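You operate a simulated robot arm through the tools that you are given. There is no shell and no other tool. Be economical: measure what you need, move in short steps, check, and stop when the job is done.

You are at the controls of a simulated robot arm. One attempt, no reset.

## Task
Air the room: louvre to OPEN and locked, door unbolted and open.
Fine: the yellow handle under the lever locks the louvre; leave the door lamp switch.

It is judged by the outcome, as a careful person would: the job done as asked, and still so three seconds after it is handed in. It fails if anything else is knocked over, pushed out of place, dropped, spilled or broken.

## Robot
A 7-joint arm with a two-finger parallel gripper on a trunk, on a base that drives. Base frame: it is fixed to the floor where the robot stands at the start and does not move with it; the origin is under the middle of the robot, x ahead of it, y to its left, z up. Readings come in m, degrees, newtons and seconds.
Its first joint turns from -166.0 to 166.0 degrees. Places, roughly: door [1.4, -0.6, 1.1]; door bolt [1.2, -0.3, 1.2]; door lamp switch [1.1, -0.1, 1.7]; louvre lever [1, 0, 1.4]; yellow turn handle [1.1, 0, 1]. Payload 3.43 kg.
The TCP is the grasp point between the finger pads, 0.03 m short of the fingertips. In the tool frame z runs along the fingers and y along their closing line. Largest opening 0.094 m; finger width 0.028, thickness 0.01; the body of the gripper, 0.05 by 0.096 m, starts 0.055 m behind the TCP.
Orientation is that of the tool frame in the base frame, as a unit quaternion [w, x, y, z]. With the fingers straight down and closing along the base's y, the tool's x points along the base's -x, its y along +y and its z along -z.

## Interface
- The arm moves only by the tool drive_tool. Its argument "increments" is a list of rows, each an object (a shift or turn left out is 0, a gripper value left out holds the last) with "dp": the shift along the base's x, y, z in cm, a list of three; "dr": the turn, a rotation vector about the base's x, y, z in degrees, a list of three; "hand": the closure, from 0 (fully open) to 1 (shut). In form: [{"dp": [tx, ty, tz], "dr": [rx, ry, rz], "hand": hand}, ...]. A call has 1 to 8 rows; each row is the pose to reach, as a shift and turn from the pose commanded when the call began. Rows are played at 5 a second. More than 0.05 m and 8.6 degrees between two rows, or a gripper value outside its range, and nothing of the call is played. Where a pose cannot be reached the arm comes as near as it can. A force on the tool above 90 N (or 10 N above the force at the start of the call, whichever is more), or a blocked arm, ends the call early, and 0.2 s more pass. Each finger travels about 0.045 m/s and halts on what it meets, pressing with about 36 N; the grip force reading is that of the motor and also rises with nothing between the fingers. The clock runs only during rows and for 0.2 s after the last one: add rows that repeat a pose to give the fingers time. It gives the time, the measured TCP pose, the force on the tool (base axes), the opening and the grip force at its end, in the units of the frame above (readings bear some noise), with the torque about the TCP (base axes, N m) and any sound that the robot's microphone picked up.
- Cameras (640 x 400 px; columns grow to the right, rows downward): "scene" is now at [0.5217, 0.1459, 1.2847]; the picture's right is [-0.55, -0.84, 0.00], its down [-0.15, 0.10, -0.98] and it looks along [0.82, -0.54, -0.18] (base axes); focal length 291 px, centre (320, 200). "wrist" rides on the gripper at [0.076, 0.014, -0.103] in the tool frame; the picture's right is [-0.18, 0.98, 0.00], its down [-0.75, -0.14, -0.64] and it looks along [-0.63, -0.12, 0.77] (tool axes); focal length 243 px, centre (320, 200). There is no depth. A picture from a camera that has moved, and an enlarged one, comes with that camera's place and axes in the base frame and with its lens.
- camera(camera): a new picture of that camera. No time passes.
- move_column(by): slides the trunk up (or, below 0, down) by that many m; the arm and the scene camera ride with it, the base frame stays. It gives what a move gives, with no picture.
- drive_base(legs): drives the robot by 1 to 6 legs, each [ahead, left, turn to the left] in m, m and degrees, along the robot's own axes; the way and the turn of a leg run together, so that a leg with both is an arc; at most 1.5 m and 180 degrees a leg. The arm and the cameras ride along, it lands a little off, and it stops where it bumps. It gives what a move gives.
- pan_tilt(pan, tilt): turns the head with the scene camera to pan (to the left, within 103 degrees either way) and tilt (down, from -29 to 69), counted from straight ahead of the robot. It gives what a move gives.
- close_up(camera, box): a new picture of the part [left, top, right, bottom] of that camera's present view, enlarged. No time passes.
- hand_in(): hands the job in; it is judged then, once.

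Go step by step. Nothing tells you exact positions but the pictures and the camera data: compare them with the known pose of the tool, close in by small moves and look again before you grip or let go. The budget is 120 turns and 78 pictures, counting those below and the enlarged ones. Unless the task says otherwise, let go and move clear before handing in, and close with one line.

The tools are called as name(argument=value, ...) on one line, values as JSON. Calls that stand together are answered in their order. drive_tool: Moves the arm, as the interface text tells. Its arguments: {"type":"object","properties":{"increments":{"type":"array","items":{"type":"object","properties":{"dp":{"type":"array","items":{"type":"number"}},"dr":{"type":"array","items":{"type":"number"}},"hand":{"type":"number"}}}}},"required":["increments"]} The other tools are called the same way: move_column (by) slides the trunk up or down; drive_base (legs) drives the base; pan_tilt (pan, tilt) turns the head that bears the scene camera; camera (camera) takes a picture; close_up (camera, box) takes an enlarged picture of a part of a camera's view; hand_in () hands the job in.

At the start:

```text
time_s: 0.0
ee_pos: [0.6412, -0.1332, 1.1543]
orientation: [0.001, 0.0, 1.0, 0.0]
contact_force: [-0.1, -0.1, 0.8]
wrist_torque: [0.01, -0.03, 0.04]
grip_width: 0.094
finger_force: 0.0
trunk travel left (down, up): [-0.3, 0.31]
robot x, y, heading: [0.001, -0.0015, 0.0]
head pan, tilt: [-33.3, 10.3]
```

scene: 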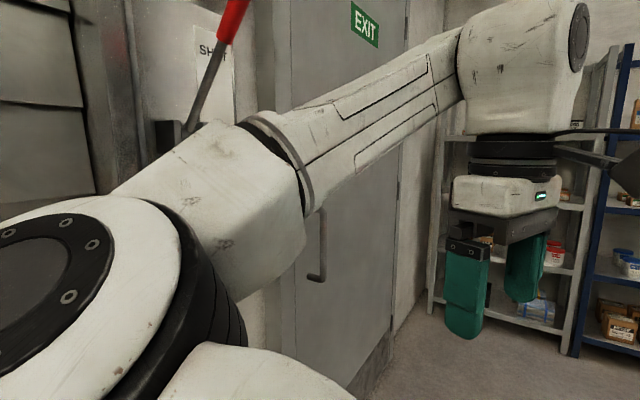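
wrist: 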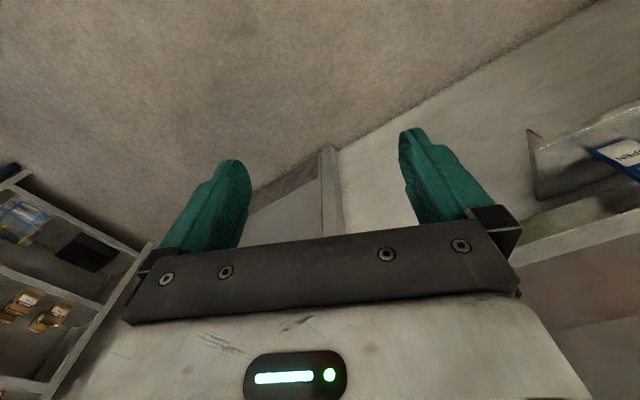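

The arm blocks much of the view; I see a red-knobbed lever at upper left, and a door with a handle. I'll turn the head to look toward the louvre lever and panel.

pan_tilt(pan=-5, tilt=0)

camera(camera="scene")

```text
time_s: 0.9
ee_pos: [0.6416, -0.1339, 1.1547]
orientation: [0.0, 0.0, 1.0, 0.0]
contact_force: [0.1, -0.3, 0.2]
wrist_torque: [-0.01, 0.03, 0.02]
grip_width: 0.0941
finger_force: 0.0
trunk travel left (down, up): [-0.3, 0.31]
robot x, y, heading: [0.0013, -0.0012, -0.0]
head pan, tilt: [-5.0, 0.0]
```

```text
75 pictures are left
camera scene: at [0.5336, 0.189, 1.3012], right [-0.09, -1.0, 0.0], down [0.0, 0.0, -1.0], along [1.0, -0.09, 0.0], focal length 291 px, centre (320, 200)
```

scene: 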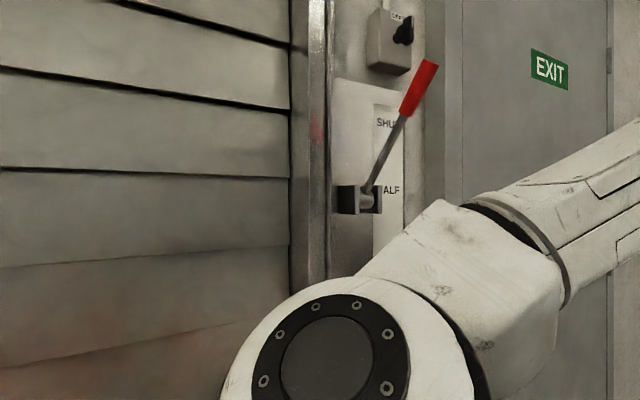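

The lever points up toward SHUT, HALF is in the middle and OPEN is presumably below. The arm hides the yellow handle, so I'll back the base up to see the whole panel.

drive_base(legs=[[-0.6, 0, 0]])

pan_tilt(pan=-12, tilt=8)

camera(camera="scene")

```text
time_s: 4.3
ee_pos: [0.0501, -0.1331, 1.1536]
orientation: [0.0, -0.001, 1.0, 0.001]
contact_force: [-0.9, 0.4, 0.7]
wrist_torque: [0.02, -0.02, 0.0]
grip_width: 0.0939
finger_force: 0.0
trunk travel left (down, up): [-0.3, 0.31]
robot x, y, heading: [-0.5921, -0.0018, 0.2]
head pan, tilt: [-5.0, 0.0]
```

```text
time_s: 5.0
ee_pos: [0.0489, -0.1331, 1.1545]
orientation: [0.0, -0.001, 1.0, 0.0]
contact_force: [0.7, -0.1, 0.0]
wrist_torque: [0.0, 0.0, 0.04]
grip_width: 0.0941
finger_force: 0.1
trunk travel left (down, up): [-0.3, 0.31]
robot x, y, heading: [-0.5938, 0.0015, 0.4]
head pan, tilt: [-12.0, 8.0]
```

```text
74 pictures are left
camera scene: at [-0.0586, 0.1784, 1.2885], right [-0.2, -0.98, 0.0], down [-0.14, 0.03, -0.99], along [0.97, -0.2, -0.14], focal length 291 px, centre (320, 200)
```

scene: 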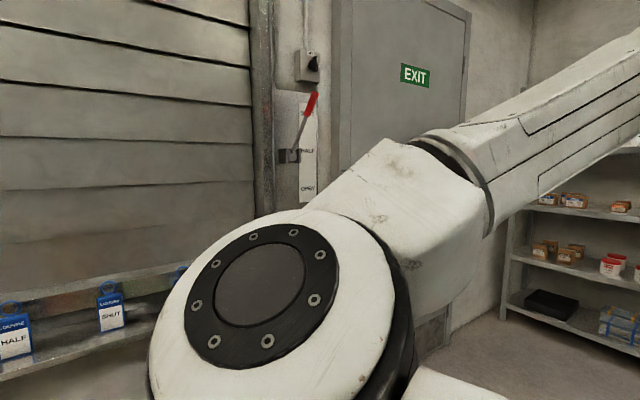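

There are louvre labels (tags HALF/SHUT) below; the arm still hides the handle. I'll turn the base right and pan the head left so the arm clears the view.

drive_base(legs=[[0, 0, -60]])

pan_tilt(pan=50, tilt=10)

camera(camera="scene")

```text
time_s: 8.0
ee_pos: [-0.3785, -0.6195, 1.154]
orientation: [0.0, 0.494, 0.869, 0.0]
contact_force: [-0.3, 0.8, 0.0]
wrist_torque: [0.01, 0.02, 0.01]
grip_width: 0.094
finger_force: 0.0
trunk travel left (down, up): [-0.3, 0.31]
robot x, y, heading: [-0.5913, -0.0035, -59.1]
head pan, tilt: [-12.0, 8.0]
```

```text
time_s: 9.3
ee_pos: [-0.379, -0.6198, 1.1543]
orientation: [0.0, 0.494, 0.87, 0.0]
contact_force: [0.5, 0.2, 0.2]
wrist_torque: [0.02, -0.01, -0.02]
grip_width: 0.0939
finger_force: 0.1
trunk travel left (down, up): [-0.3, 0.31]
robot x, y, heading: [-0.5936, -0.0005, -59.6]
head pan, tilt: [50.0, 10.0]
```

```text
73 pictures are left
camera scene: at [-0.1052, -0.294, 1.2853], right [-0.16, -0.99, 0.0], down [-0.17, 0.03, -0.98], along [0.97, -0.16, -0.17], focal length 291 px, centre (320, 200)
```

scene: 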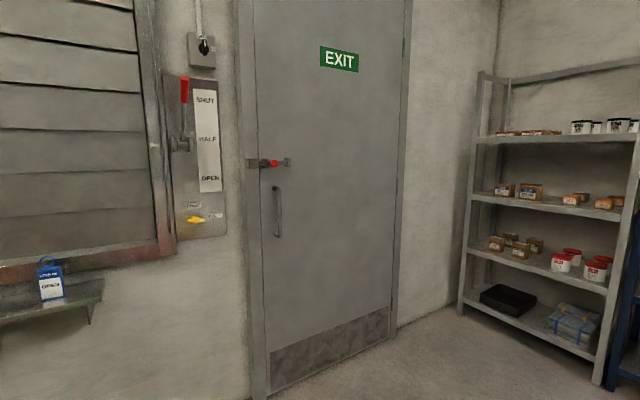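

Now everything is visible: lever plate with SHUT/HALF/OPEN, yellow handle at the bottom with two labels, the bolt and the door handle. I'll take enlarged views.

close_up(camera="scene", box=[150, 60, 250, 240])

close_up(camera="scene", box=[160, 190, 256, 250])

close_up(camera="scene", box=[230, 145, 326, 245])

close_up(camera="scene", box=[340, 0, 440, 340])

close_up(camera="scene", box=[0, 240, 120, 330])

```text
2.22 times, centred on (200, 150) of scene
camera zoom: at [-0.1052, -0.294, 1.2853], right [-0.16, -0.99, 0.0], down [-0.17, 0.03, -0.98], along [0.97, -0.16, -0.17], focal length 647 px, centre (587, 311)
```

zoom: 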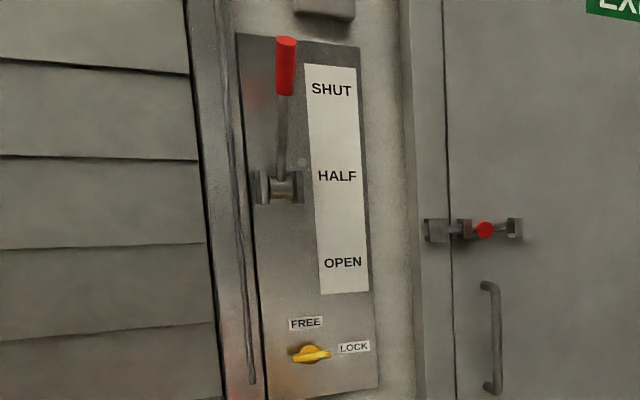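

```text
6.67 times, centred on (208, 220) of scene
camera zoom: at [-0.1052, -0.294, 1.2853], right [-0.16, -0.99, 0.0], down [-0.17, 0.03, -0.98], along [0.97, -0.16, -0.17], focal length 1942 px, centre (1067, 67)
```

zoom: 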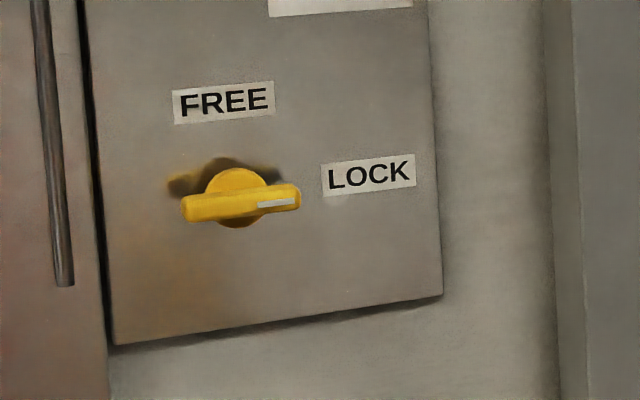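

```text
4.00 times, centred on (278, 195) of scene
camera zoom: at [-0.1052, -0.294, 1.2853], right [-0.16, -0.99, 0.0], down [-0.17, 0.03, -0.98], along [0.97, -0.16, -0.17], focal length 1165 px, centre (488, 220)
```

zoom: 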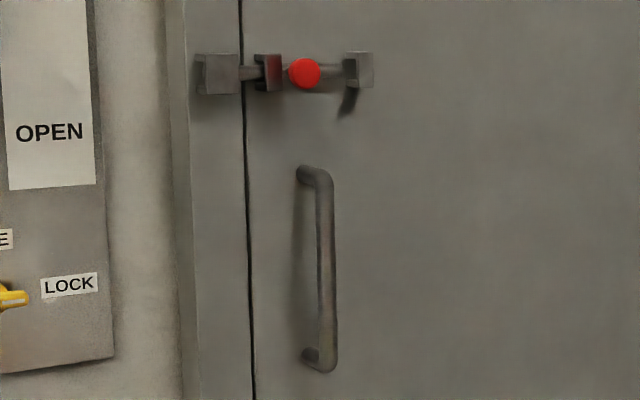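

```text
1.18 times, centred on (390, 170) of scene
camera zoom: at [-0.1052, -0.294, 1.2853], right [-0.16, -0.99, 0.0], down [-0.17, 0.03, -0.98], along [0.97, -0.16, -0.17], focal length 343 px, centre (238, 235)
```

zoom: 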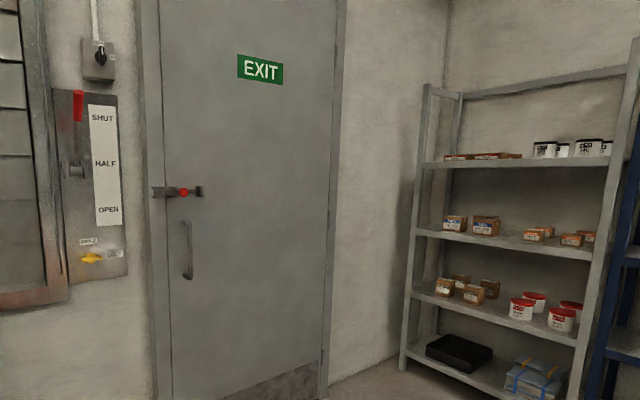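

```text
4.44 times, centred on (60, 285) of scene
camera zoom: at [-0.1052, -0.294, 1.2853], right [-0.16, -0.99, 0.0], down [-0.17, 0.03, -0.98], along [0.97, -0.16, -0.17], focal length 1295 px, centre (1476, -178)
```

zoom: 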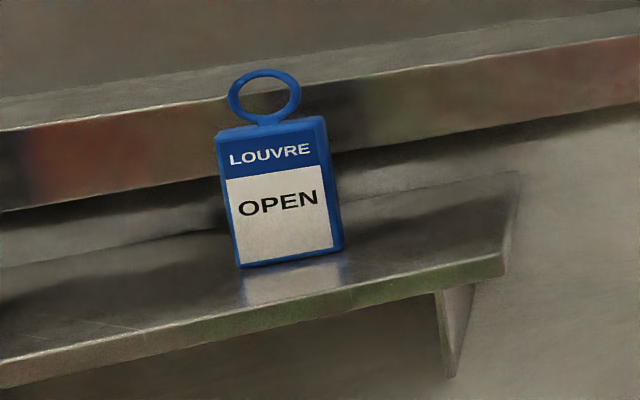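

The yellow handle's white mark points to LOCK, so it must go to FREE first, then lever down to OPEN, then back to LOCK. The wall is turned about 21° (handle ≈[1.10,0.02,1.01], lever pivot ≈[1.09,0.04,1.31], bolt knob ≈[1.21,-0.30,1.22]); I'll drive to stand square to it.

drive_base(legs=[[0, 0, 80.6], [0.62, -0.69, 0]])

pan_tilt(pan=0, tilt=10)

camera(camera="scene")

```text
time_s: 17.6
ee_pos: [0.8775, -0.3184, 1.1547]
orientation: [0.0, -0.183, 0.983, 0.0]
contact_force: [-0.4, 0.1, -0.6]
wrist_torque: [0.01, -0.01, 0.01]
grip_width: 0.0942
finger_force: 0.2
trunk travel left (down, up): [-0.3, 0.31]
robot x, y, heading: [0.2288, -0.4275, 21.2]
head pan, tilt: [50.0, 10.0]
```

```text
time_s: 18.8
ee_pos: [0.8771, -0.3193, 1.1555]
orientation: [-0.001, -0.184, 0.983, 0.001]
contact_force: [-0.3, 0.2, 0.8]
wrist_torque: [-0.01, -0.01, 0.03]
grip_width: 0.0937
finger_force: 0.0
trunk travel left (down, up): [-0.3, 0.31]
robot x, y, heading: [0.2307, -0.4266, 21.0]
head pan, tilt: [0.0, 10.0]
```

```text
67 pictures are left
camera scene: at [0.661, -0.0491, 1.2853], right [0.36, -0.93, 0.0], down [-0.16, -0.06, -0.98], along [0.92, 0.36, -0.17], focal length 291 px, centre (320, 200)
```

scene: 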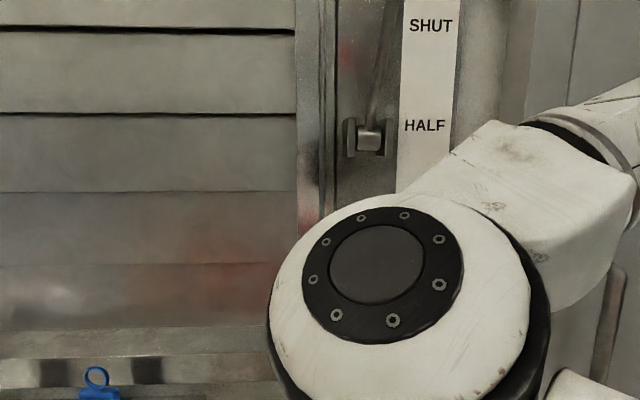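

Slats now look level, so heading 21° is square to the wall. I'll tilt the tool to point into the wall while shifting it in front of the yellow handle at 20 cm standoff.

drive_tool(increments=[{"dp": [0, 3, -2], "dr": [3.04, -7.94, 0]}, {"dp": [0, 6, -4], "dr": [6.09, -15.9, 0]}, {"dp": [0, 9, -6], "dr": [9.13, -23.8, 0]}, {"dp": [0, 12, -8], "dr": [12.2, -31.75, 0]}, {"dp": [0, 15, -10], "dr": [15.2, -39.7, 0]}, {"dp": [0, 18, -12], "dr": [18.3, -47.6, 0]}, {"dp": [1, 21, -13], "dr": [21.3, -55.6, 0]}, {"dp": [2, 24, -14.8], "dr": [24.3, -63.5, 0]}])

drive_tool(increments=[{"dp": [0, 0, 0], "dr": [2.63, -6.85, 0]}, {"dp": [0, 1, 0], "dr": [5.26, -13.7, 0]}, {"dp": [0, 2.3, 0], "dr": [7.88, -20.5, 0]}])

camera(camera="scene")

camera(camera="wrist")

```text
time_s: 20.6
ee_pos: [0.8984, -0.0783, 1.0086]
orientation: [0.55, -0.152, 0.815, 0.102]
contact_force: [-0.2, 0.3, 0.6]
wrist_torque: [0.0, 0.03, -0.02]
grip_width: 0.094
finger_force: 0.0
trunk travel left (down, up): [-0.3, 0.31]
robot x, y, heading: [0.2326, -0.4273, 21.1]
head pan, tilt: [0.0, 10.0]
```

```text
time_s: 21.4
ee_pos: [0.8975, -0.056, 1.0077]
orientation: [0.696, -0.129, 0.694, 0.129]
contact_force: [-0.9, -0.6, -0.2]
wrist_torque: [-0.01, -0.05, 0.03]
grip_width: 0.094
finger_force: 0.0
out of reach, approached as far as the arm can: row 1
trunk travel left (down, up): [-0.3, 0.31]
robot x, y, heading: [0.229, -0.4238, 21.1]
head pan, tilt: [0.0, 10.0]
```

```text
66 pictures are left
camera scene: at [0.661, -0.0497, 1.2854], right [0.36, -0.93, 0.0], down [-0.16, -0.06, -0.98], along [0.92, 0.36, -0.17], focal length 291 px, centre (320, 200)
```

scene: 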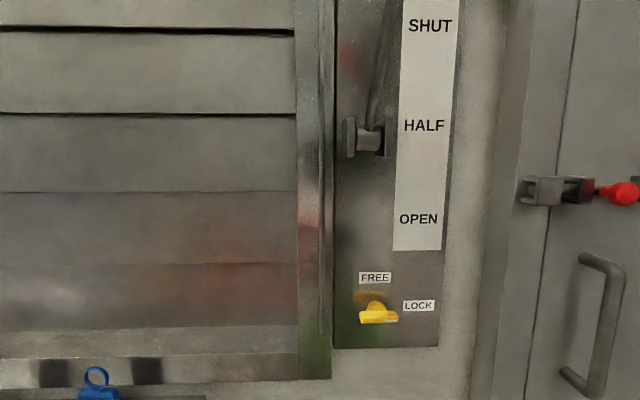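

```text
65 pictures are left
camera wrist: at [0.7968, -0.0802, 0.9304], right [-0.35, 0.92, 0.18], down [-0.55, -0.36, 0.75], along [0.76, 0.16, 0.63], focal length 243 px, centre (320, 200)
```

wrist: 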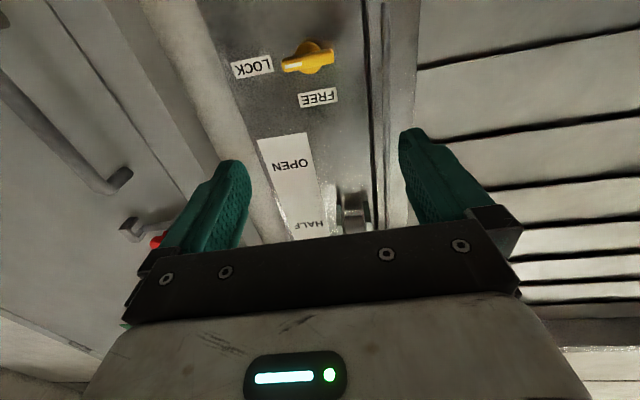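

Triangulating puts the yellow bar at about [1.145, 0.026, 0.994]. The fingers must close vertically across it, so I'll roll the tool +90° about the wall normal.

drive_tool(increments=[{"dr": [7.94, 3.04, 0]}, {"dr": [15.9, 6.09, 0]}, {"dr": [23.8, 9.13, 0]}, {"dr": [31.75, 12.2, 0]}, {"dr": [39.7, 15.2, 0]}, {"dr": [47.6, 18.3, 0]}, {"dr": [55.6, 21.3, 0]}, {"dr": [63.5, 24.3, 0]}])

drive_tool(increments=[{"dr": [6.85, 2.63, 0]}, {"dr": [13.7, 5.26, 0]}, {"dp": [1.2, 4, -1], "dr": [20.5, 7.88, 0]}])

camera(camera="wrist")

```text
time_s: 23.2
ee_pos: [0.8969, -0.0562, 1.0068]
orientation: [0.504, 0.282, 0.649, 0.495]
contact_force: [-0.2, 0.4, 0.8]
wrist_torque: [0.04, 0.02, 0.0]
grip_width: 0.0941
finger_force: 0.0
trunk travel left (down, up): [-0.3, 0.31]
robot x, y, heading: [0.2318, -0.4255, 21.3]
head pan, tilt: [0.0, 10.0]
```

```text
time_s: 24.0
ee_pos: [0.9094, -0.0178, 0.9982]
orientation: [0.401, 0.4, 0.583, 0.583]
contact_force: [-0.3, -0.3, -1.0]
wrist_torque: [0.0, -0.02, 0.03]
grip_width: 0.0943
finger_force: 0.1
trunk travel left (down, up): [-0.3, 0.31]
robot x, y, heading: [0.2315, -0.4247, 21.1]
head pan, tilt: [0.0, 10.0]
```

```text
64 pictures are left
camera wrist: at [0.7865, 0.017, 1.011], right [0.07, -0.17, 0.98], down [-0.33, -0.93, -0.14], along [0.94, -0.32, -0.12], focal length 243 px, centre (320, 200)
```

wrist: 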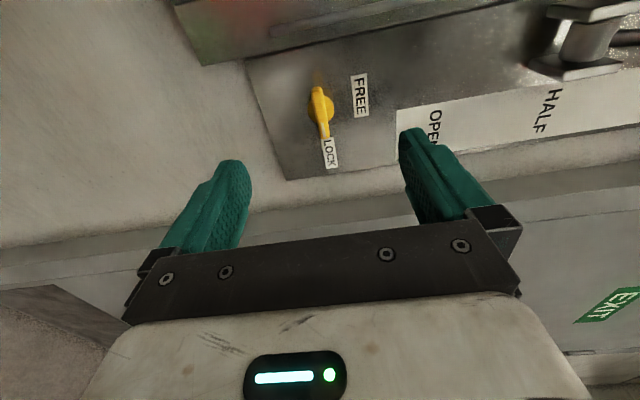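

The handle is seen at z≈0.99 and the pose agrees. I'll approach to about 6 cm short and look again.

drive_tool(increments=[{"dp": [1.5, -4, -0.7]}, {"dp": [5.3, -2.5, -0.7]}, {"dp": [9.1, -1.1, -0.7]}, {"dp": [12.9, 0.3, -0.7]}, {"dp": [16.8, 1.8, -0.7]}])

camera(camera="wrist")

camera(camera="scene")

```text
time_s: 25.2
ee_pos: [1.079, 0.0028, 0.9901]
orientation: [0.402, 0.4, 0.583, 0.582]
contact_force: [0.3, 0.5, 0.5]
wrist_torque: [0.0, 0.01, 0.0]
grip_width: 0.0942
finger_force: 0.0
trunk travel left (down, up): [-0.3, 0.31]
robot x, y, heading: [0.2295, -0.4284, 21.0]
head pan, tilt: [0.0, 10.0]
```

```text
63 pictures are left
camera wrist: at [0.9553, 0.0364, 1.0036], right [0.06, -0.17, 0.98], down [-0.33, -0.93, -0.14], along [0.94, -0.32, -0.12], focal length 243 px, centre (320, 200)
```

wrist: 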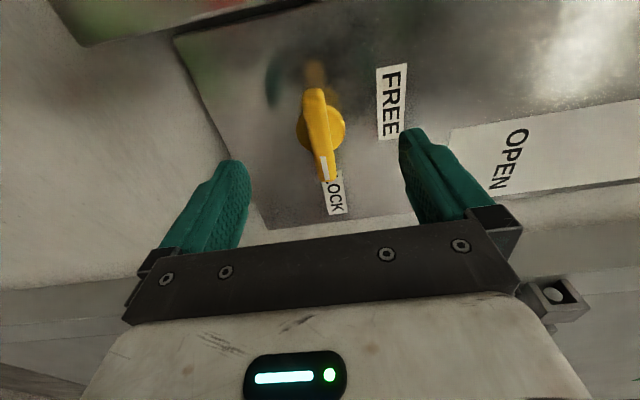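

```text
62 pictures are left
camera scene: at [0.6609, -0.0493, 1.2853], right [0.36, -0.93, 0.0], down [-0.16, -0.06, -0.98], along [0.92, 0.36, -0.17], focal length 291 px, centre (320, 200)
```

scene: 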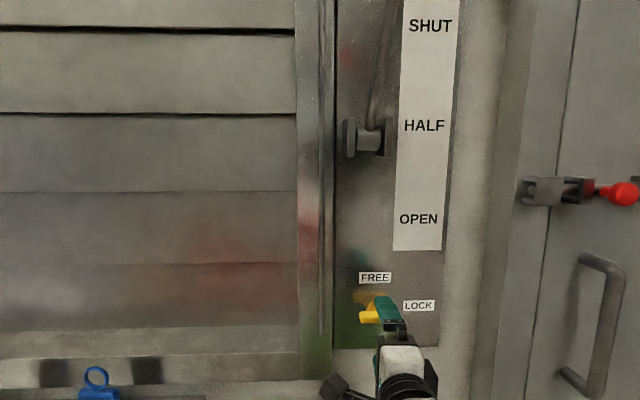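

The bar sits between the fingers; I'll go in the last 5.7 cm and close.

drive_tool(increments=[{"dp": [2.7, 0.9, -0.2]}, {"dp": [5.5, 1.8, -0.2]}])

camera(camera="wrist")

```text
time_s: 25.8
ee_pos: [1.1335, 0.0196, 0.987]
orientation: [0.402, 0.399, 0.584, 0.582]
contact_force: [0.3, 1.0, 0.3]
wrist_torque: [-0.01, -0.01, 0.02]
grip_width: 0.0939
finger_force: 0.0
trunk travel left (down, up): [-0.3, 0.31]
robot x, y, heading: [0.2275, -0.4289, 21.0]
head pan, tilt: [0.0, 10.0]
```

```text
61 pictures are left
camera wrist: at [1.0097, 0.0545, 1.0007], right [0.06, -0.17, 0.98], down [-0.33, -0.93, -0.14], along [0.94, -0.31, -0.12], focal length 243 px, centre (320, 200)
```

wrist: 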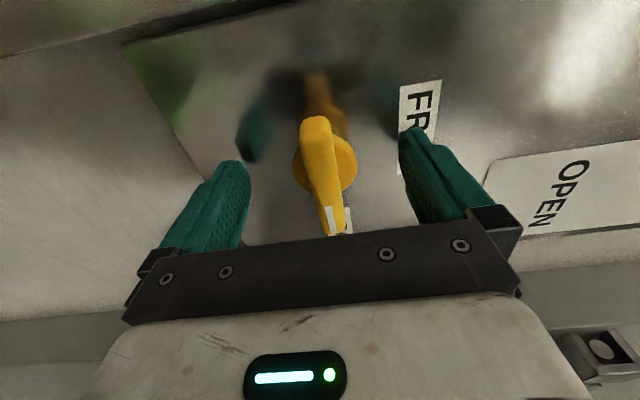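

Well centred. Closing the fingers on the bar.

drive_tool(increments=[{"hand": 1}, {"hand": 1}, {"hand": 1}, {"hand": 1}, {"hand": 1}, {"hand": 1}])

```text
time_s: 27.2
ee_pos: [1.1321, 0.0211, 0.9899]
orientation: [0.402, 0.398, 0.583, 0.583]
contact_force: [8.0, 3.0, 18.2]
wrist_torque: [-0.06, 0.11, -0.05]
grip_width: 0.0195
finger_force: 44.7
trunk travel left (down, up): [-0.3, 0.31]
robot x, y, heading: [0.2296, -0.4272, 20.9]
head pan, tilt: [0.0, 10.0]
```

Gripped a 19.5 mm bar. Now I turn it counter-clockwise (toward FREE), starting with a partial turn.

drive_tool(increments=[{"dp": [0, 0, 0.3]}, {"dp": [0, 0, 0.3], "dr": [-7.5, -2.87, 0]}, {"dp": [0, 0, 0.3], "dr": [-15, -5.73, 0]}, {"dp": [0, 0, 0.3], "dr": [-22.4, -8.6, 0]}, {"dp": [0, 0, 0.3], "dr": [-29.9, -11.5, 0]}])

camera(camera="wrist")

```text
time_s: 28.4
ee_pos: [1.1332, 0.0208, 0.9899]
orientation: [0.547, 0.222, 0.671, 0.448]
contact_force: [2.2, 3.0, 5.4]
wrist_torque: [0.36, -0.83, -0.7]
grip_width: 0.0196
finger_force: 45.1
trunk travel left (down, up): [-0.3, 0.31]
robot x, y, heading: [0.2282, -0.4256, 21.1]
head pan, tilt: [0.0, 10.0]
```

```text
60 pictures are left
camera wrist: at [1.0106, 0.0501, 0.9609], right [-0.13, 0.35, 0.93], down [-0.34, -0.89, 0.29], along [0.93, -0.28, 0.24], focal length 243 px, centre (320, 200)
```

wrist: 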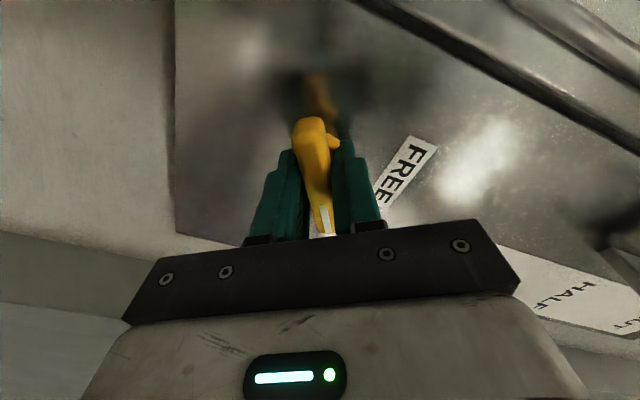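

The handle turns with the gripper. Continuing the remaining ~58°.

drive_tool(increments=[{"dr": [-7.5, -2.87, 0]}, {"dr": [-15, -5.73, 0]}, {"dr": [-22.4, -8.6, 0]}, {"dr": [-29.9, -11.5, 0]}, {"dr": [-37.4, -14.3, 0]}, {"dr": [-44.8, -17.2, 0]}, {"dr": [-52.3, -20, 0]}, {"dr": [-56, -21.5, 0]}])

camera(camera="wrist")

```text
time_s: 30.2
ee_pos: [1.1316, 0.0201, 0.9897]
orientation: [0.697, -0.142, 0.693, 0.116]
contact_force: [-5.7, 1.2, 0.0]
wrist_torque: [1.14, 0.48, 0.37]
grip_width: 0.0201
finger_force: 45.5
trunk travel left (down, up): [-0.3, 0.31]
robot x, y, heading: [0.2303, -0.4255, 20.9]
head pan, tilt: [0.0, 10.0]
```

```text
59 pictures are left
camera wrist: at [1.0324, -0.0066, 0.9132], right [-0.36, 0.92, 0.15], down [-0.56, -0.33, 0.76], along [0.75, 0.19, 0.63], focal length 243 px, centre (320, 200)
```

wrist: 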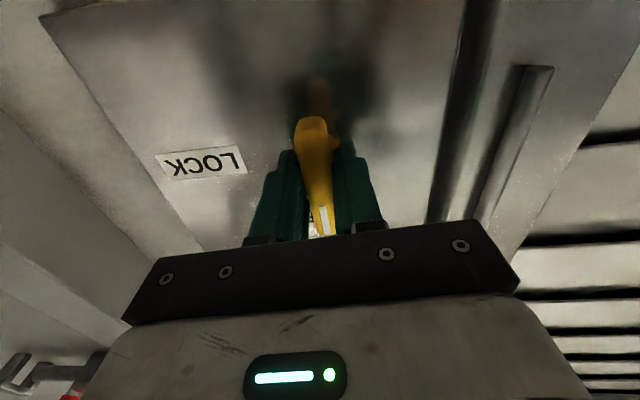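

The mark now points up to FREE. I'll release, back straight out 30 cm, and then raise the trunk for the lever.

drive_tool(increments=[{"hand": 0}, {"hand": 0}, {"hand": 0}, {"dp": [-4, -1.5, 0], "hand": 0}, {"dp": [-8, -3, 0]}, {"dp": [-12, -4.6, 0]}, {"dp": [-16, -6.1, 0]}, {"dp": [-20, -7.6, 0]}])

drive_tool(increments=[{"dp": [-4, -1.5, 0]}, {"dp": [-8, -3, 0]}])

move_column(by=0.25)

camera(camera="scene")

camera(camera="wrist")

```text
time_s: 32.0
ee_pos: [0.9327, -0.0565, 0.9902]
orientation: [0.698, -0.142, 0.693, 0.114]
contact_force: [0.1, 0.3, 0.4]
wrist_torque: [0.04, -0.03, -0.02]
grip_width: 0.0942
finger_force: 0.1
trunk travel left (down, up): [-0.3, 0.31]
robot x, y, heading: [0.231, -0.4218, 21.0]
head pan, tilt: [0.0, 10.0]
```

```text
time_s: 32.6
ee_pos: [0.8712, -0.0793, 0.9909]
orientation: [0.698, -0.141, 0.693, 0.115]
contact_force: [0.3, 0.4, -0.5]
wrist_torque: [-0.02, 0.0, 0.02]
grip_width: 0.0939
finger_force: 0.0
out of reach, approached as far as the arm can: row 2
trunk travel left (down, up): [-0.3, 0.31]
robot x, y, heading: [0.2289, -0.4256, 21.2]
head pan, tilt: [0.0, 10.0]
```

```text
time_s: 35.2
ee_pos: [0.8718, -0.0795, 1.2408]
orientation: [0.698, -0.143, 0.692, 0.114]
contact_force: [-0.1, 0.2, -0.3]
wrist_torque: [0.0, 0.01, 0.0]
grip_width: 0.0939
finger_force: 0.0
trunk travel left (down, up): [-0.55, 0.06]
robot x, y, heading: [0.2306, -0.425, 20.9]
head pan, tilt: [0.0, 10.0]
```

```text
58 pictures are left
camera scene: at [0.661, -0.0491, 1.5352], right [0.36, -0.93, 0.0], down [-0.16, -0.06, -0.98], along [0.92, 0.36, -0.17], focal length 291 px, centre (320, 200)
```

scene: 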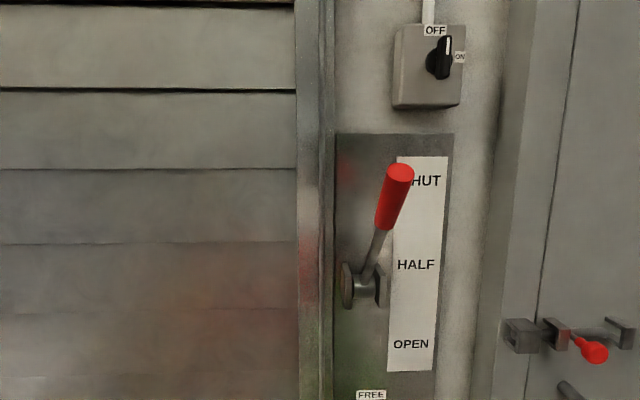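

```text
57 pictures are left
camera wrist: at [0.772, -0.1058, 1.1638], right [-0.35, 0.92, 0.15], down [-0.56, -0.33, 0.76], along [0.75, 0.19, 0.64], focal length 243 px, centre (320, 200)
```

wrist: 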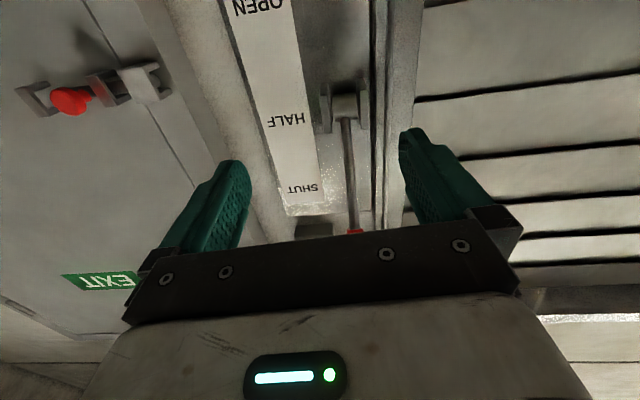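

The lever knob triangulates consistently: tip ≈[0.961,-0.018,1.51], grip point ≈[0.977,-0.011,1.484]. I'll raise the tool in place and shift left 2.7 cm, staying clear of the knob.

drive_tool(increments=[{"dp": [0, 0, 4.8]}, {"dp": [0, 0, 9.6]}, {"dp": [0, 0, 14.4]}, {"dp": [-0.5, 1.3, 19.2]}, {"dp": [-1, 2.5, 24.3]}, {"dp": [-1, 2.5, 24.3], "dr": [-2.2, -0.85, 0]}])

camera(camera="scene")

camera(camera="wrist")

```text
refused: row 5 steps farther than a row can; nothing moved
```

```text
56 pictures are left
camera scene: at [0.661, -0.0491, 1.5352], right [0.36, -0.93, 0.0], down [-0.16, -0.06, -0.98], along [0.92, 0.36, -0.17], focal length 291 px, centre (320, 200)
```

scene: 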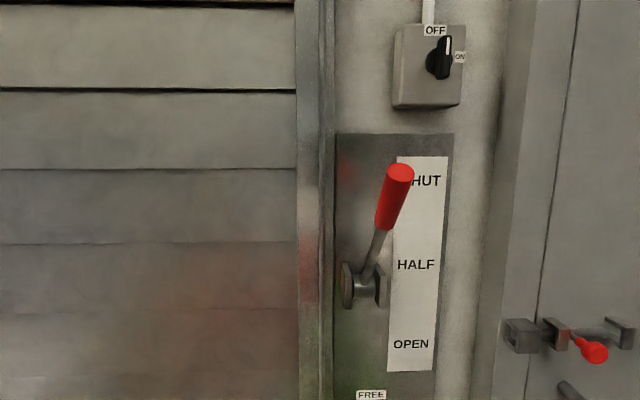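

```text
55 pictures are left
camera wrist: at [0.772, -0.1058, 1.1638], right [-0.35, 0.92, 0.15], down [-0.56, -0.33, 0.76], along [0.75, 0.19, 0.64], focal length 243 px, centre (320, 200)
```

wrist: 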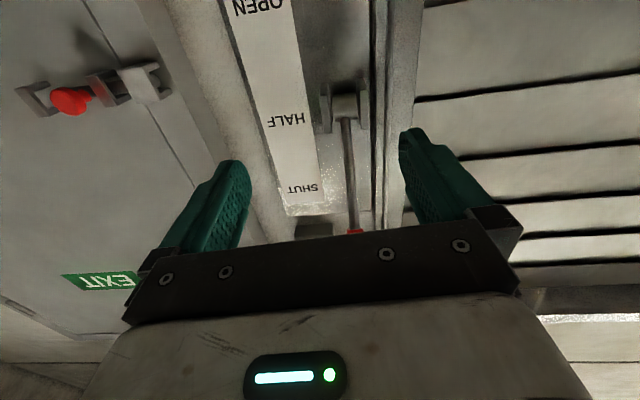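

The move was refused for step size; I'll repeat it with smaller rows.

drive_tool(increments=[{"dp": [0, 0, 4]}, {"dp": [0, 0, 8]}, {"dp": [0, 0, 12]}, {"dp": [-0.3, 0.6, 16]}, {"dp": [-0.6, 1.5, 20]}, {"dp": [-1, 2.5, 24.3]}, {"dp": [-1, 2.5, 24.3], "dr": [2.2, 0.85, 0]}])

camera(camera="scene")

camera(camera="wrist")

```text
time_s: 36.8
ee_pos: [0.8685, -0.058, 1.4797]
orientation: [0.691, -0.123, 0.701, 0.127]
contact_force: [-0.2, -0.8, -0.1]
wrist_torque: [0.01, -0.03, -0.03]
grip_width: 0.0941
finger_force: 0.0
out of reach, approached as far as the arm can: row 1, 2, 3, 4
trunk travel left (down, up): [-0.55, 0.06]
robot x, y, heading: [0.2314, -0.4257, 20.9]
head pan, tilt: [0.0, 10.0]
```

```text
54 pictures are left
camera scene: at [0.6383, -0.0564, 1.5889], right [0.38, -0.93, 0.0], down [0.41, 0.17, -0.89], along [0.83, 0.34, 0.45], focal length 291 px, centre (320, 200)
```

scene: 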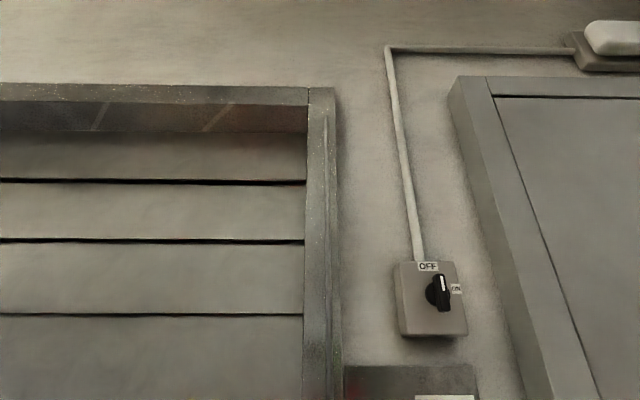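

```text
53 pictures are left
camera wrist: at [0.765, -0.0801, 1.4044], right [-0.34, 0.92, 0.19], down [-0.54, -0.36, 0.76], along [0.77, 0.15, 0.62], focal length 243 px, centre (320, 200)
```

wrist: 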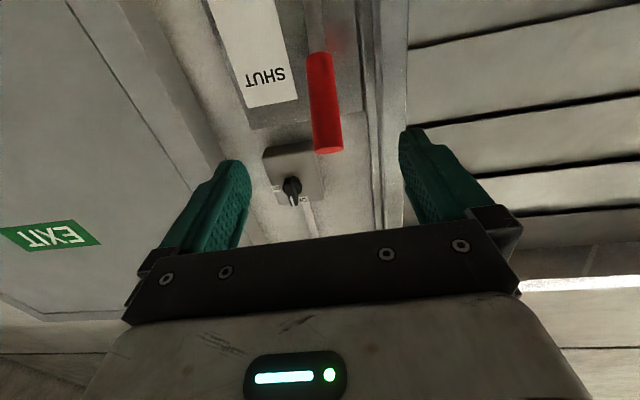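

The scene head got nudged upward by the folded forearm; moving the tool forward should relieve that. The wrist view confirms the knob grip point at [0.977,-0.013,1.484], so I advance straight in.

drive_tool(increments=[{"dp": [3.6, 1.5, 0.2]}, {"dp": [7.2, 3, 0.4]}, {"dp": [10.85, 4.5, 0.4]}])

pan_tilt(pan=0, tilt=10)

camera(camera="scene")

camera(camera="wrist")

```text
time_s: 37.6
ee_pos: [0.971, -0.0078, 1.4884]
orientation: [0.695, -0.129, 0.695, 0.13]
contact_force: [-0.3, -0.1, 0.3]
wrist_torque: [-0.03, 0.0, 0.0]
grip_width: 0.0939
finger_force: 0.0
trunk travel left (down, up): [-0.55, 0.06]
robot x, y, heading: [0.2293, -0.4259, 21.1]
head pan, tilt: [0.0, 10.0]
```

```text
time_s: 38.2
ee_pos: [0.9715, -0.0098, 1.4883]
orientation: [0.695, -0.128, 0.695, 0.129]
contact_force: [0.4, 0.1, -1.1]
wrist_torque: [0.01, 0.0, 0.0]
grip_width: 0.0941
finger_force: 0.1
trunk travel left (down, up): [-0.55, 0.06]
robot x, y, heading: [0.2281, -0.4289, 21.3]
head pan, tilt: [0.0, 10.0]
```

```text
52 pictures are left
camera scene: at [0.6611, -0.0491, 1.5353], right [0.36, -0.93, 0.0], down [-0.16, -0.06, -0.98], along [0.92, 0.36, -0.17], focal length 291 px, centre (320, 200)
```

scene: 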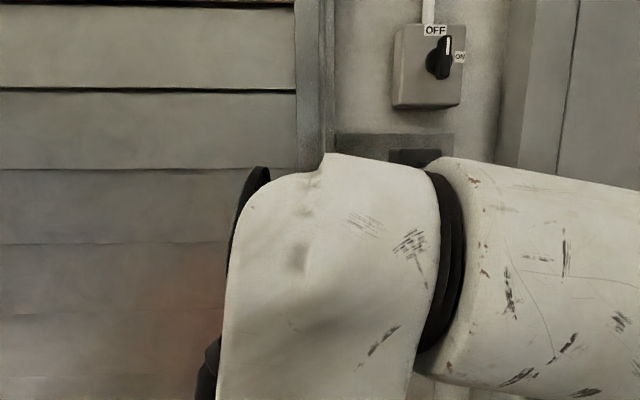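

```text
51 pictures are left
camera wrist: at [0.8698, -0.0322, 1.4115], right [-0.35, 0.92, 0.19], down [-0.55, -0.36, 0.75], along [0.76, 0.16, 0.63], focal length 243 px, centre (320, 200)
```

wrist: 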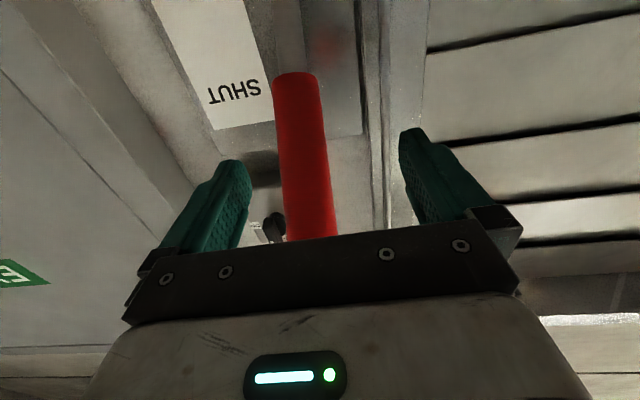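

The knob lies between the fingers, about 5 mm off centre. Small correction, then close.

drive_tool(increments=[{"dp": [0.6, -0.4, -0.4]}, {"dp": [0.6, -0.4, -0.4], "hand": 1}, {"dp": [0.6, -0.4, -0.4], "hand": 1}, {"dp": [0.6, -0.4, -0.4], "hand": 1}, {"dp": [0.6, -0.4, -0.4], "hand": 1}, {"dp": [0.6, -0.4, -0.4], "hand": 1}])

camera(camera="wrist")

```text
time_s: 39.6
ee_pos: [0.9781, -0.0144, 1.4827]
orientation: [0.695, -0.126, 0.696, 0.128]
contact_force: [2.6, -6.6, -0.2]
wrist_torque: [0.02, 0.03, 0.03]
grip_width: 0.0307
finger_force: 39.3
trunk travel left (down, up): [-0.55, 0.06]
robot x, y, heading: [0.2337, -0.4289, 21.1]
head pan, tilt: [0.0, 10.0]
```

```text
50 pictures are left
camera wrist: at [0.8763, -0.0375, 1.407], right [-0.35, 0.92, 0.19], down [-0.55, -0.36, 0.75], along [0.76, 0.16, 0.63], focal length 243 px, centre (320, 200)
```

wrist: 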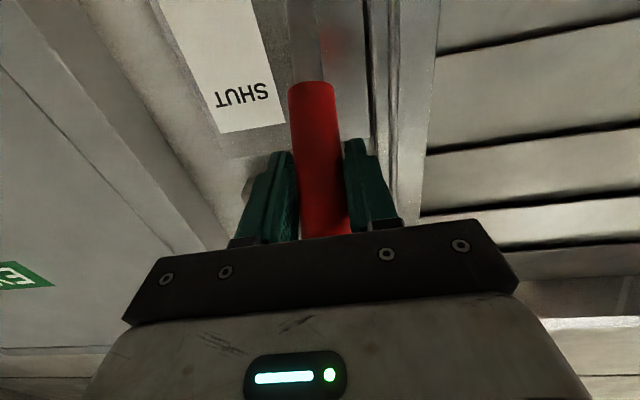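

Gripped on the red knob. I'll swing it down along its arc about the pivot, first down to ~19° above horizontal.

drive_tool(increments=[{"dp": [-2.47, -1.02, -2.2]}, {"dp": [-4.55, -1.88, -4.74]}, {"dp": [-6.24, -2.59, -7.61]}, {"dp": [-7.49, -3.11, -10.74]}])

camera(camera="wrist")

```text
time_s: 40.6
ee_pos: [0.9, -0.0468, 1.3769]
orientation: [0.695, -0.126, 0.696, 0.129]
contact_force: [7.4, -14.5, 1.8]
wrist_torque: [0.27, -0.18, 0.13]
grip_width: 0.0298
finger_force: 45.0
trunk travel left (down, up): [-0.55, 0.06]
robot x, y, heading: [0.2317, -0.4272, 21.0]
head pan, tilt: [0.0, 10.0]
```

```text
49 pictures are left
camera wrist: at [0.8001, -0.0699, 1.2995], right [-0.35, 0.92, 0.19], down [-0.55, -0.36, 0.75], along [0.76, 0.16, 0.63], focal length 243 px, centre (320, 200)
```

wrist: 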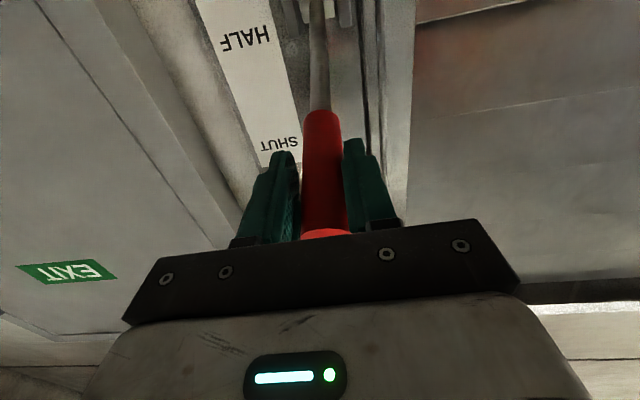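

The louvre follows and HALF is near. Slight sideways load, so I shift ~3 mm right and continue the arc down.

drive_tool(increments=[{"dp": [-0.75, -0.57, -3.48]}, {"dp": [-0.97, -0.8, -7.06]}, {"dp": [-0.7, -0.67, -10.64]}, {"dp": [0.1, -0.3, -14.12]}, {"dp": [1.33, 0.27, -17.25]}, {"dp": [2.99, 1.05, -20.12]}])

camera(camera="wrist")

camera(camera="scene")

```text
time_s: 42.0
ee_pos: [0.9317, -0.0348, 1.1745]
orientation: [0.695, -0.129, 0.695, 0.129]
contact_force: [0.2, 0.8, -0.1]
wrist_torque: [0.0, 0.0, 0.02]
grip_width: 0.0
finger_force: 33.2
trunk travel left (down, up): [-0.55, 0.06]
robot x, y, heading: [0.2322, -0.4235, 21.0]
head pan, tilt: [0.0, 10.0]
```

```text
48 pictures are left
camera wrist: at [0.8304, -0.058, 1.0984], right [-0.35, 0.92, 0.19], down [-0.55, -0.36, 0.75], along [0.76, 0.16, 0.63], focal length 243 px, centre (320, 200)
```

wrist: 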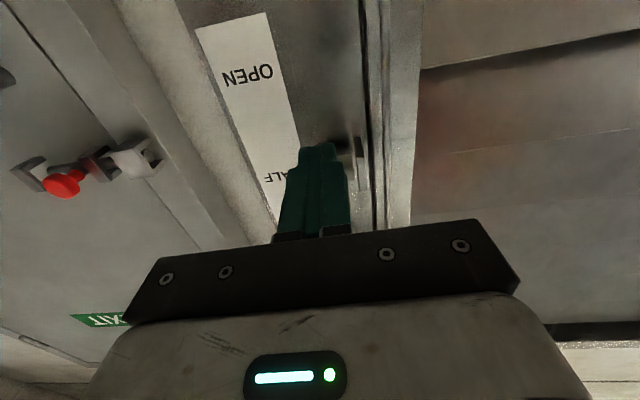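

```text
47 pictures are left
camera scene: at [0.6609, -0.0492, 1.5353], right [0.36, -0.93, 0.0], down [-0.16, -0.06, -0.98], along [0.92, 0.36, -0.17], focal length 291 px, centre (320, 200)
```

scene: 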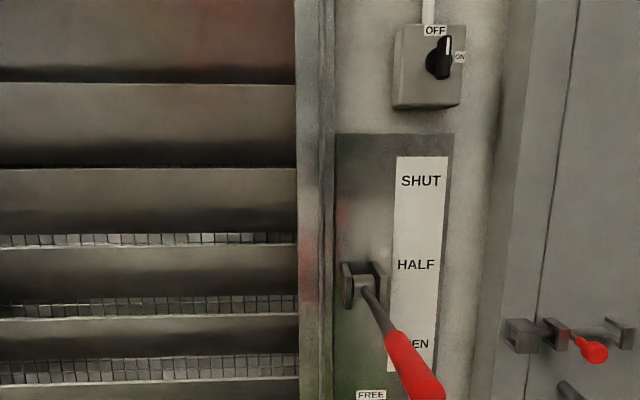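

The knob slipped out at a HALF detent: the lever rests about 13° above horizontal, so I need a positive push. I'll back the base 20 cm, roll the fingers to grip above/below the knob, and press down that way.

drive_base(legs=[[-0.2, 0, 0]])

drive_tool(increments=[{"dr": [7.94, 3.04, 0], "hand": 0}, {"dr": [15.9, 6.09, 0]}, {"dr": [23.8, 9.13, 0]}, {"dr": [31.75, 12.2, 0]}, {"dr": [39.7, 15.2, 0]}, {"dr": [47.6, 18.3, 0]}, {"dr": [55.6, 21.3, 0]}, {"dr": [63.5, 24.3, 0]}])

drive_tool(increments=[{"dr": [6.85, 2.63, 0]}, {"dr": [13.7, 5.26, 0]}, {"dr": [20.5, 7.88, 0]}])

camera(camera="scene")

```text
time_s: 43.6
ee_pos: [0.7449, -0.1049, 1.1758]
orientation: [0.695, -0.129, 0.695, 0.13]
contact_force: [-0.2, 1.2, -0.3]
wrist_torque: [-0.02, 0.02, 0.01]
grip_width: 0.0001
finger_force: 32.8
trunk travel left (down, up): [-0.55, 0.06]
robot x, y, heading: [0.0431, -0.4935, 21.3]
head pan, tilt: [0.0, 10.0]
```

```text
time_s: 45.4
ee_pos: [0.7435, -0.1061, 1.1745]
orientation: [0.504, 0.283, 0.647, 0.497]
contact_force: [0.3, -0.5, -0.1]
wrist_torque: [0.02, 0.05, -0.01]
grip_width: 0.0938
finger_force: 0.0
trunk travel left (down, up): [-0.55, 0.06]
robot x, y, heading: [0.0397, -0.4981, 21.0]
head pan, tilt: [0.0, 10.0]
```

```text
time_s: 46.2
ee_pos: [0.7426, -0.1061, 1.1748]
orientation: [0.4, 0.402, 0.581, 0.584]
contact_force: [-0.4, -0.2, 0.6]
wrist_torque: [0.0, -0.01, -0.02]
grip_width: 0.094
finger_force: 0.1
trunk travel left (down, up): [-0.55, 0.06]
robot x, y, heading: [0.0414, -0.5024, 21.2]
head pan, tilt: [0.0, 10.0]
```

```text
46 pictures are left
camera scene: at [0.4734, -0.121, 1.5353], right [0.36, -0.93, 0.0], down [-0.16, -0.06, -0.98], along [0.92, 0.36, -0.17], focal length 291 px, centre (320, 200)
```

scene: 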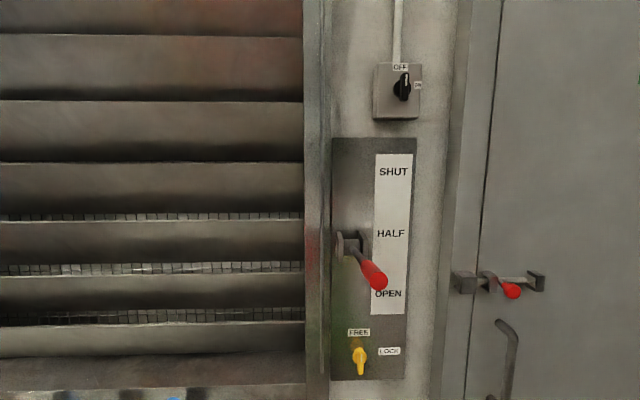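

Lever tip now ≈[0.868,-0.055,1.349], ~11° above horizontal. I'll rise and align the open, vertically-closing fingers with the knob axis, 10 cm short.

drive_tool(increments=[{"dp": [0, 0, 4]}, {"dp": [0, 0, 8], "dr": [-1, 2.6, 0]}, {"dp": [0, 0, 12], "dr": [-2, 5.2, 0]}, {"dp": [0, 0, 16], "dr": [-3, 7.8, 0]}, {"dp": [1, 0.4, 19], "dr": [-3.94, 10.3, 0]}, {"dp": [4, 1.5, 19], "dr": [-3.94, 10.3, 0]}, {"dp": [6.8, 2.7, 19], "dr": [-3.94, 10.3, 0]}])

camera(camera="wrist")

camera(camera="scene")

```text
time_s: 47.8
ee_pos: [0.8106, -0.0792, 1.366]
orientation: [0.36, 0.437, 0.635, 0.525]
contact_force: [0.8, -0.7, 0.5]
wrist_torque: [0.0, -0.01, 0.0]
grip_width: 0.0941
finger_force: 0.0
trunk travel left (down, up): [-0.55, 0.06]
robot x, y, heading: [0.043, -0.4982, 21.3]
head pan, tilt: [0.0, 10.0]
```

```text
45 pictures are left
camera wrist: at [0.6925, -0.0426, 1.399], right [0.24, -0.11, 0.96], down [-0.34, -0.94, -0.02], along [0.91, -0.33, -0.26], focal length 243 px, centre (320, 200)
```

wrist: 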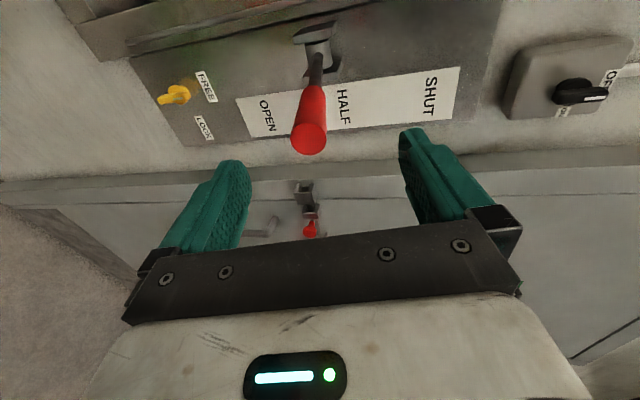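

```text
44 pictures are left
camera scene: at [0.4734, -0.1209, 1.5353], right [0.36, -0.93, 0.0], down [-0.16, -0.06, -0.98], along [0.92, 0.36, -0.17], focal length 291 px, centre (320, 200)
```

scene: 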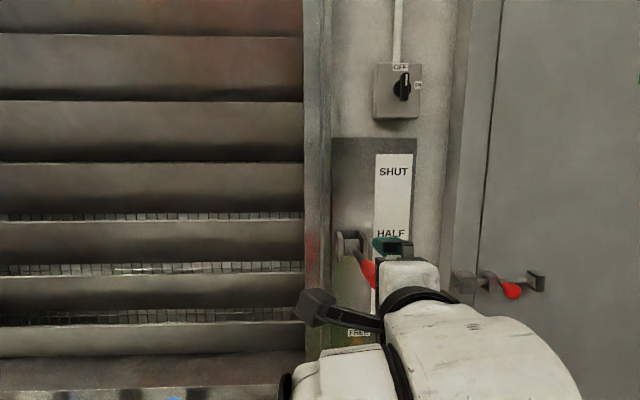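

Knob is centred between the fingers. Advance along its axis and close.

drive_tool(increments=[{"dp": [3, 1.2, -0.9]}, {"dp": [6.1, 2.5, -1.8]}, {"dp": [9.2, 3.7, -2.6]}])

drive_tool(increments=[{"hand": 1}, {"hand": 1}, {"hand": 1}, {"hand": 1}, {"hand": 1}])

camera(camera="wrist")

```text
time_s: 48.6
ee_pos: [0.9035, -0.0419, 1.3395]
orientation: [0.361, 0.438, 0.635, 0.524]
contact_force: [0.6, 1.3, -0.6]
wrist_torque: [-0.02, 0.01, -0.01]
grip_width: 0.0938
finger_force: 0.1
trunk travel left (down, up): [-0.55, 0.06]
robot x, y, heading: [0.042, -0.4998, 21.0]
head pan, tilt: [0.0, 10.0]
```

```text
time_s: 49.8
ee_pos: [0.9031, -0.042, 1.3399]
orientation: [0.361, 0.438, 0.635, 0.525]
contact_force: [4.6, 1.6, 2.2]
wrist_torque: [0.47, -0.91, 0.16]
grip_width: 0.0282
finger_force: 37.1
trunk travel left (down, up): [-0.55, 0.06]
robot x, y, heading: [0.0427, -0.4988, 21.1]
head pan, tilt: [0.0, 10.0]
```

```text
43 pictures are left
camera wrist: at [0.785, -0.0064, 1.3736], right [0.24, -0.11, 0.97], down [-0.34, -0.94, -0.02], along [0.91, -0.33, -0.26], focal length 243 px, centre (320, 200)
```

wrist: 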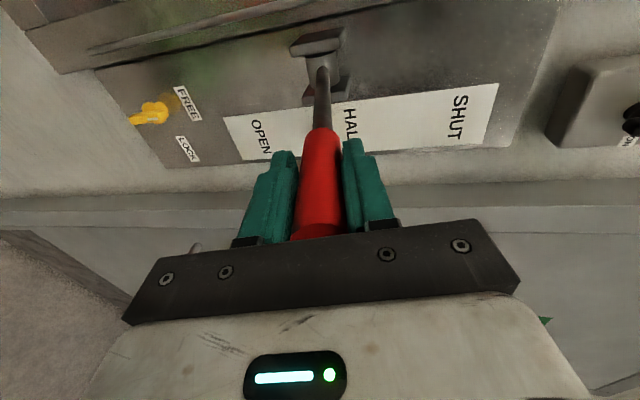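

Clamped above and below. Now swing down with the tool pitching along with the lever.

drive_tool(increments=[{"dp": [-0.26, -0.11, -2.51], "dr": [2.5, -6.54, 0]}, {"dp": [-0.22, -0.1, -5.04], "dr": [5, -13.1, 0]}, {"dp": [0.09, 0.04, -7.55], "dr": [7.5, -19.6, 0]}, {"dp": [0.68, 0.31, -9.99], "dr": [10, -26.2, 0]}])

camera(camera="wrist")

```text
time_s: 50.8
ee_pos: [0.9113, -0.0406, 1.2338]
orientation: [0.455, 0.341, 0.492, 0.659]
contact_force: [-20.0, -18.5, -20.2]
wrist_torque: [-1.02, 2.4, -0.41]
grip_width: 0.0271
finger_force: 45.3
trunk travel left (down, up): [-0.55, 0.06]
robot x, y, heading: [0.0435, -0.4987, 21.5]
head pan, tilt: [0.0, 10.0]
```

```text
42 pictures are left
camera wrist: at [0.7891, -0.0062, 1.2185], right [-0.2, -0.27, 0.94], down [-0.27, -0.91, -0.32], along [0.94, -0.32, 0.1], focal length 243 px, centre (320, 200)
```

wrist: 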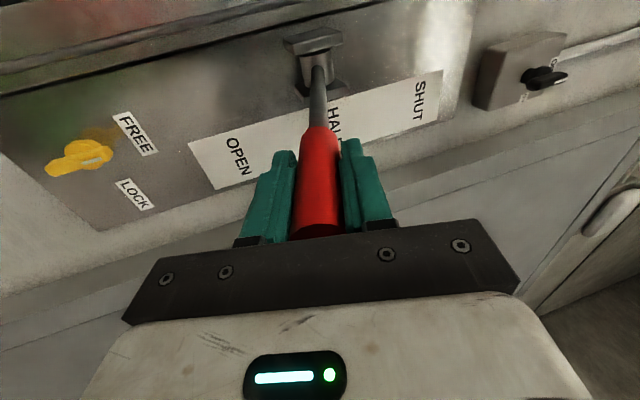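

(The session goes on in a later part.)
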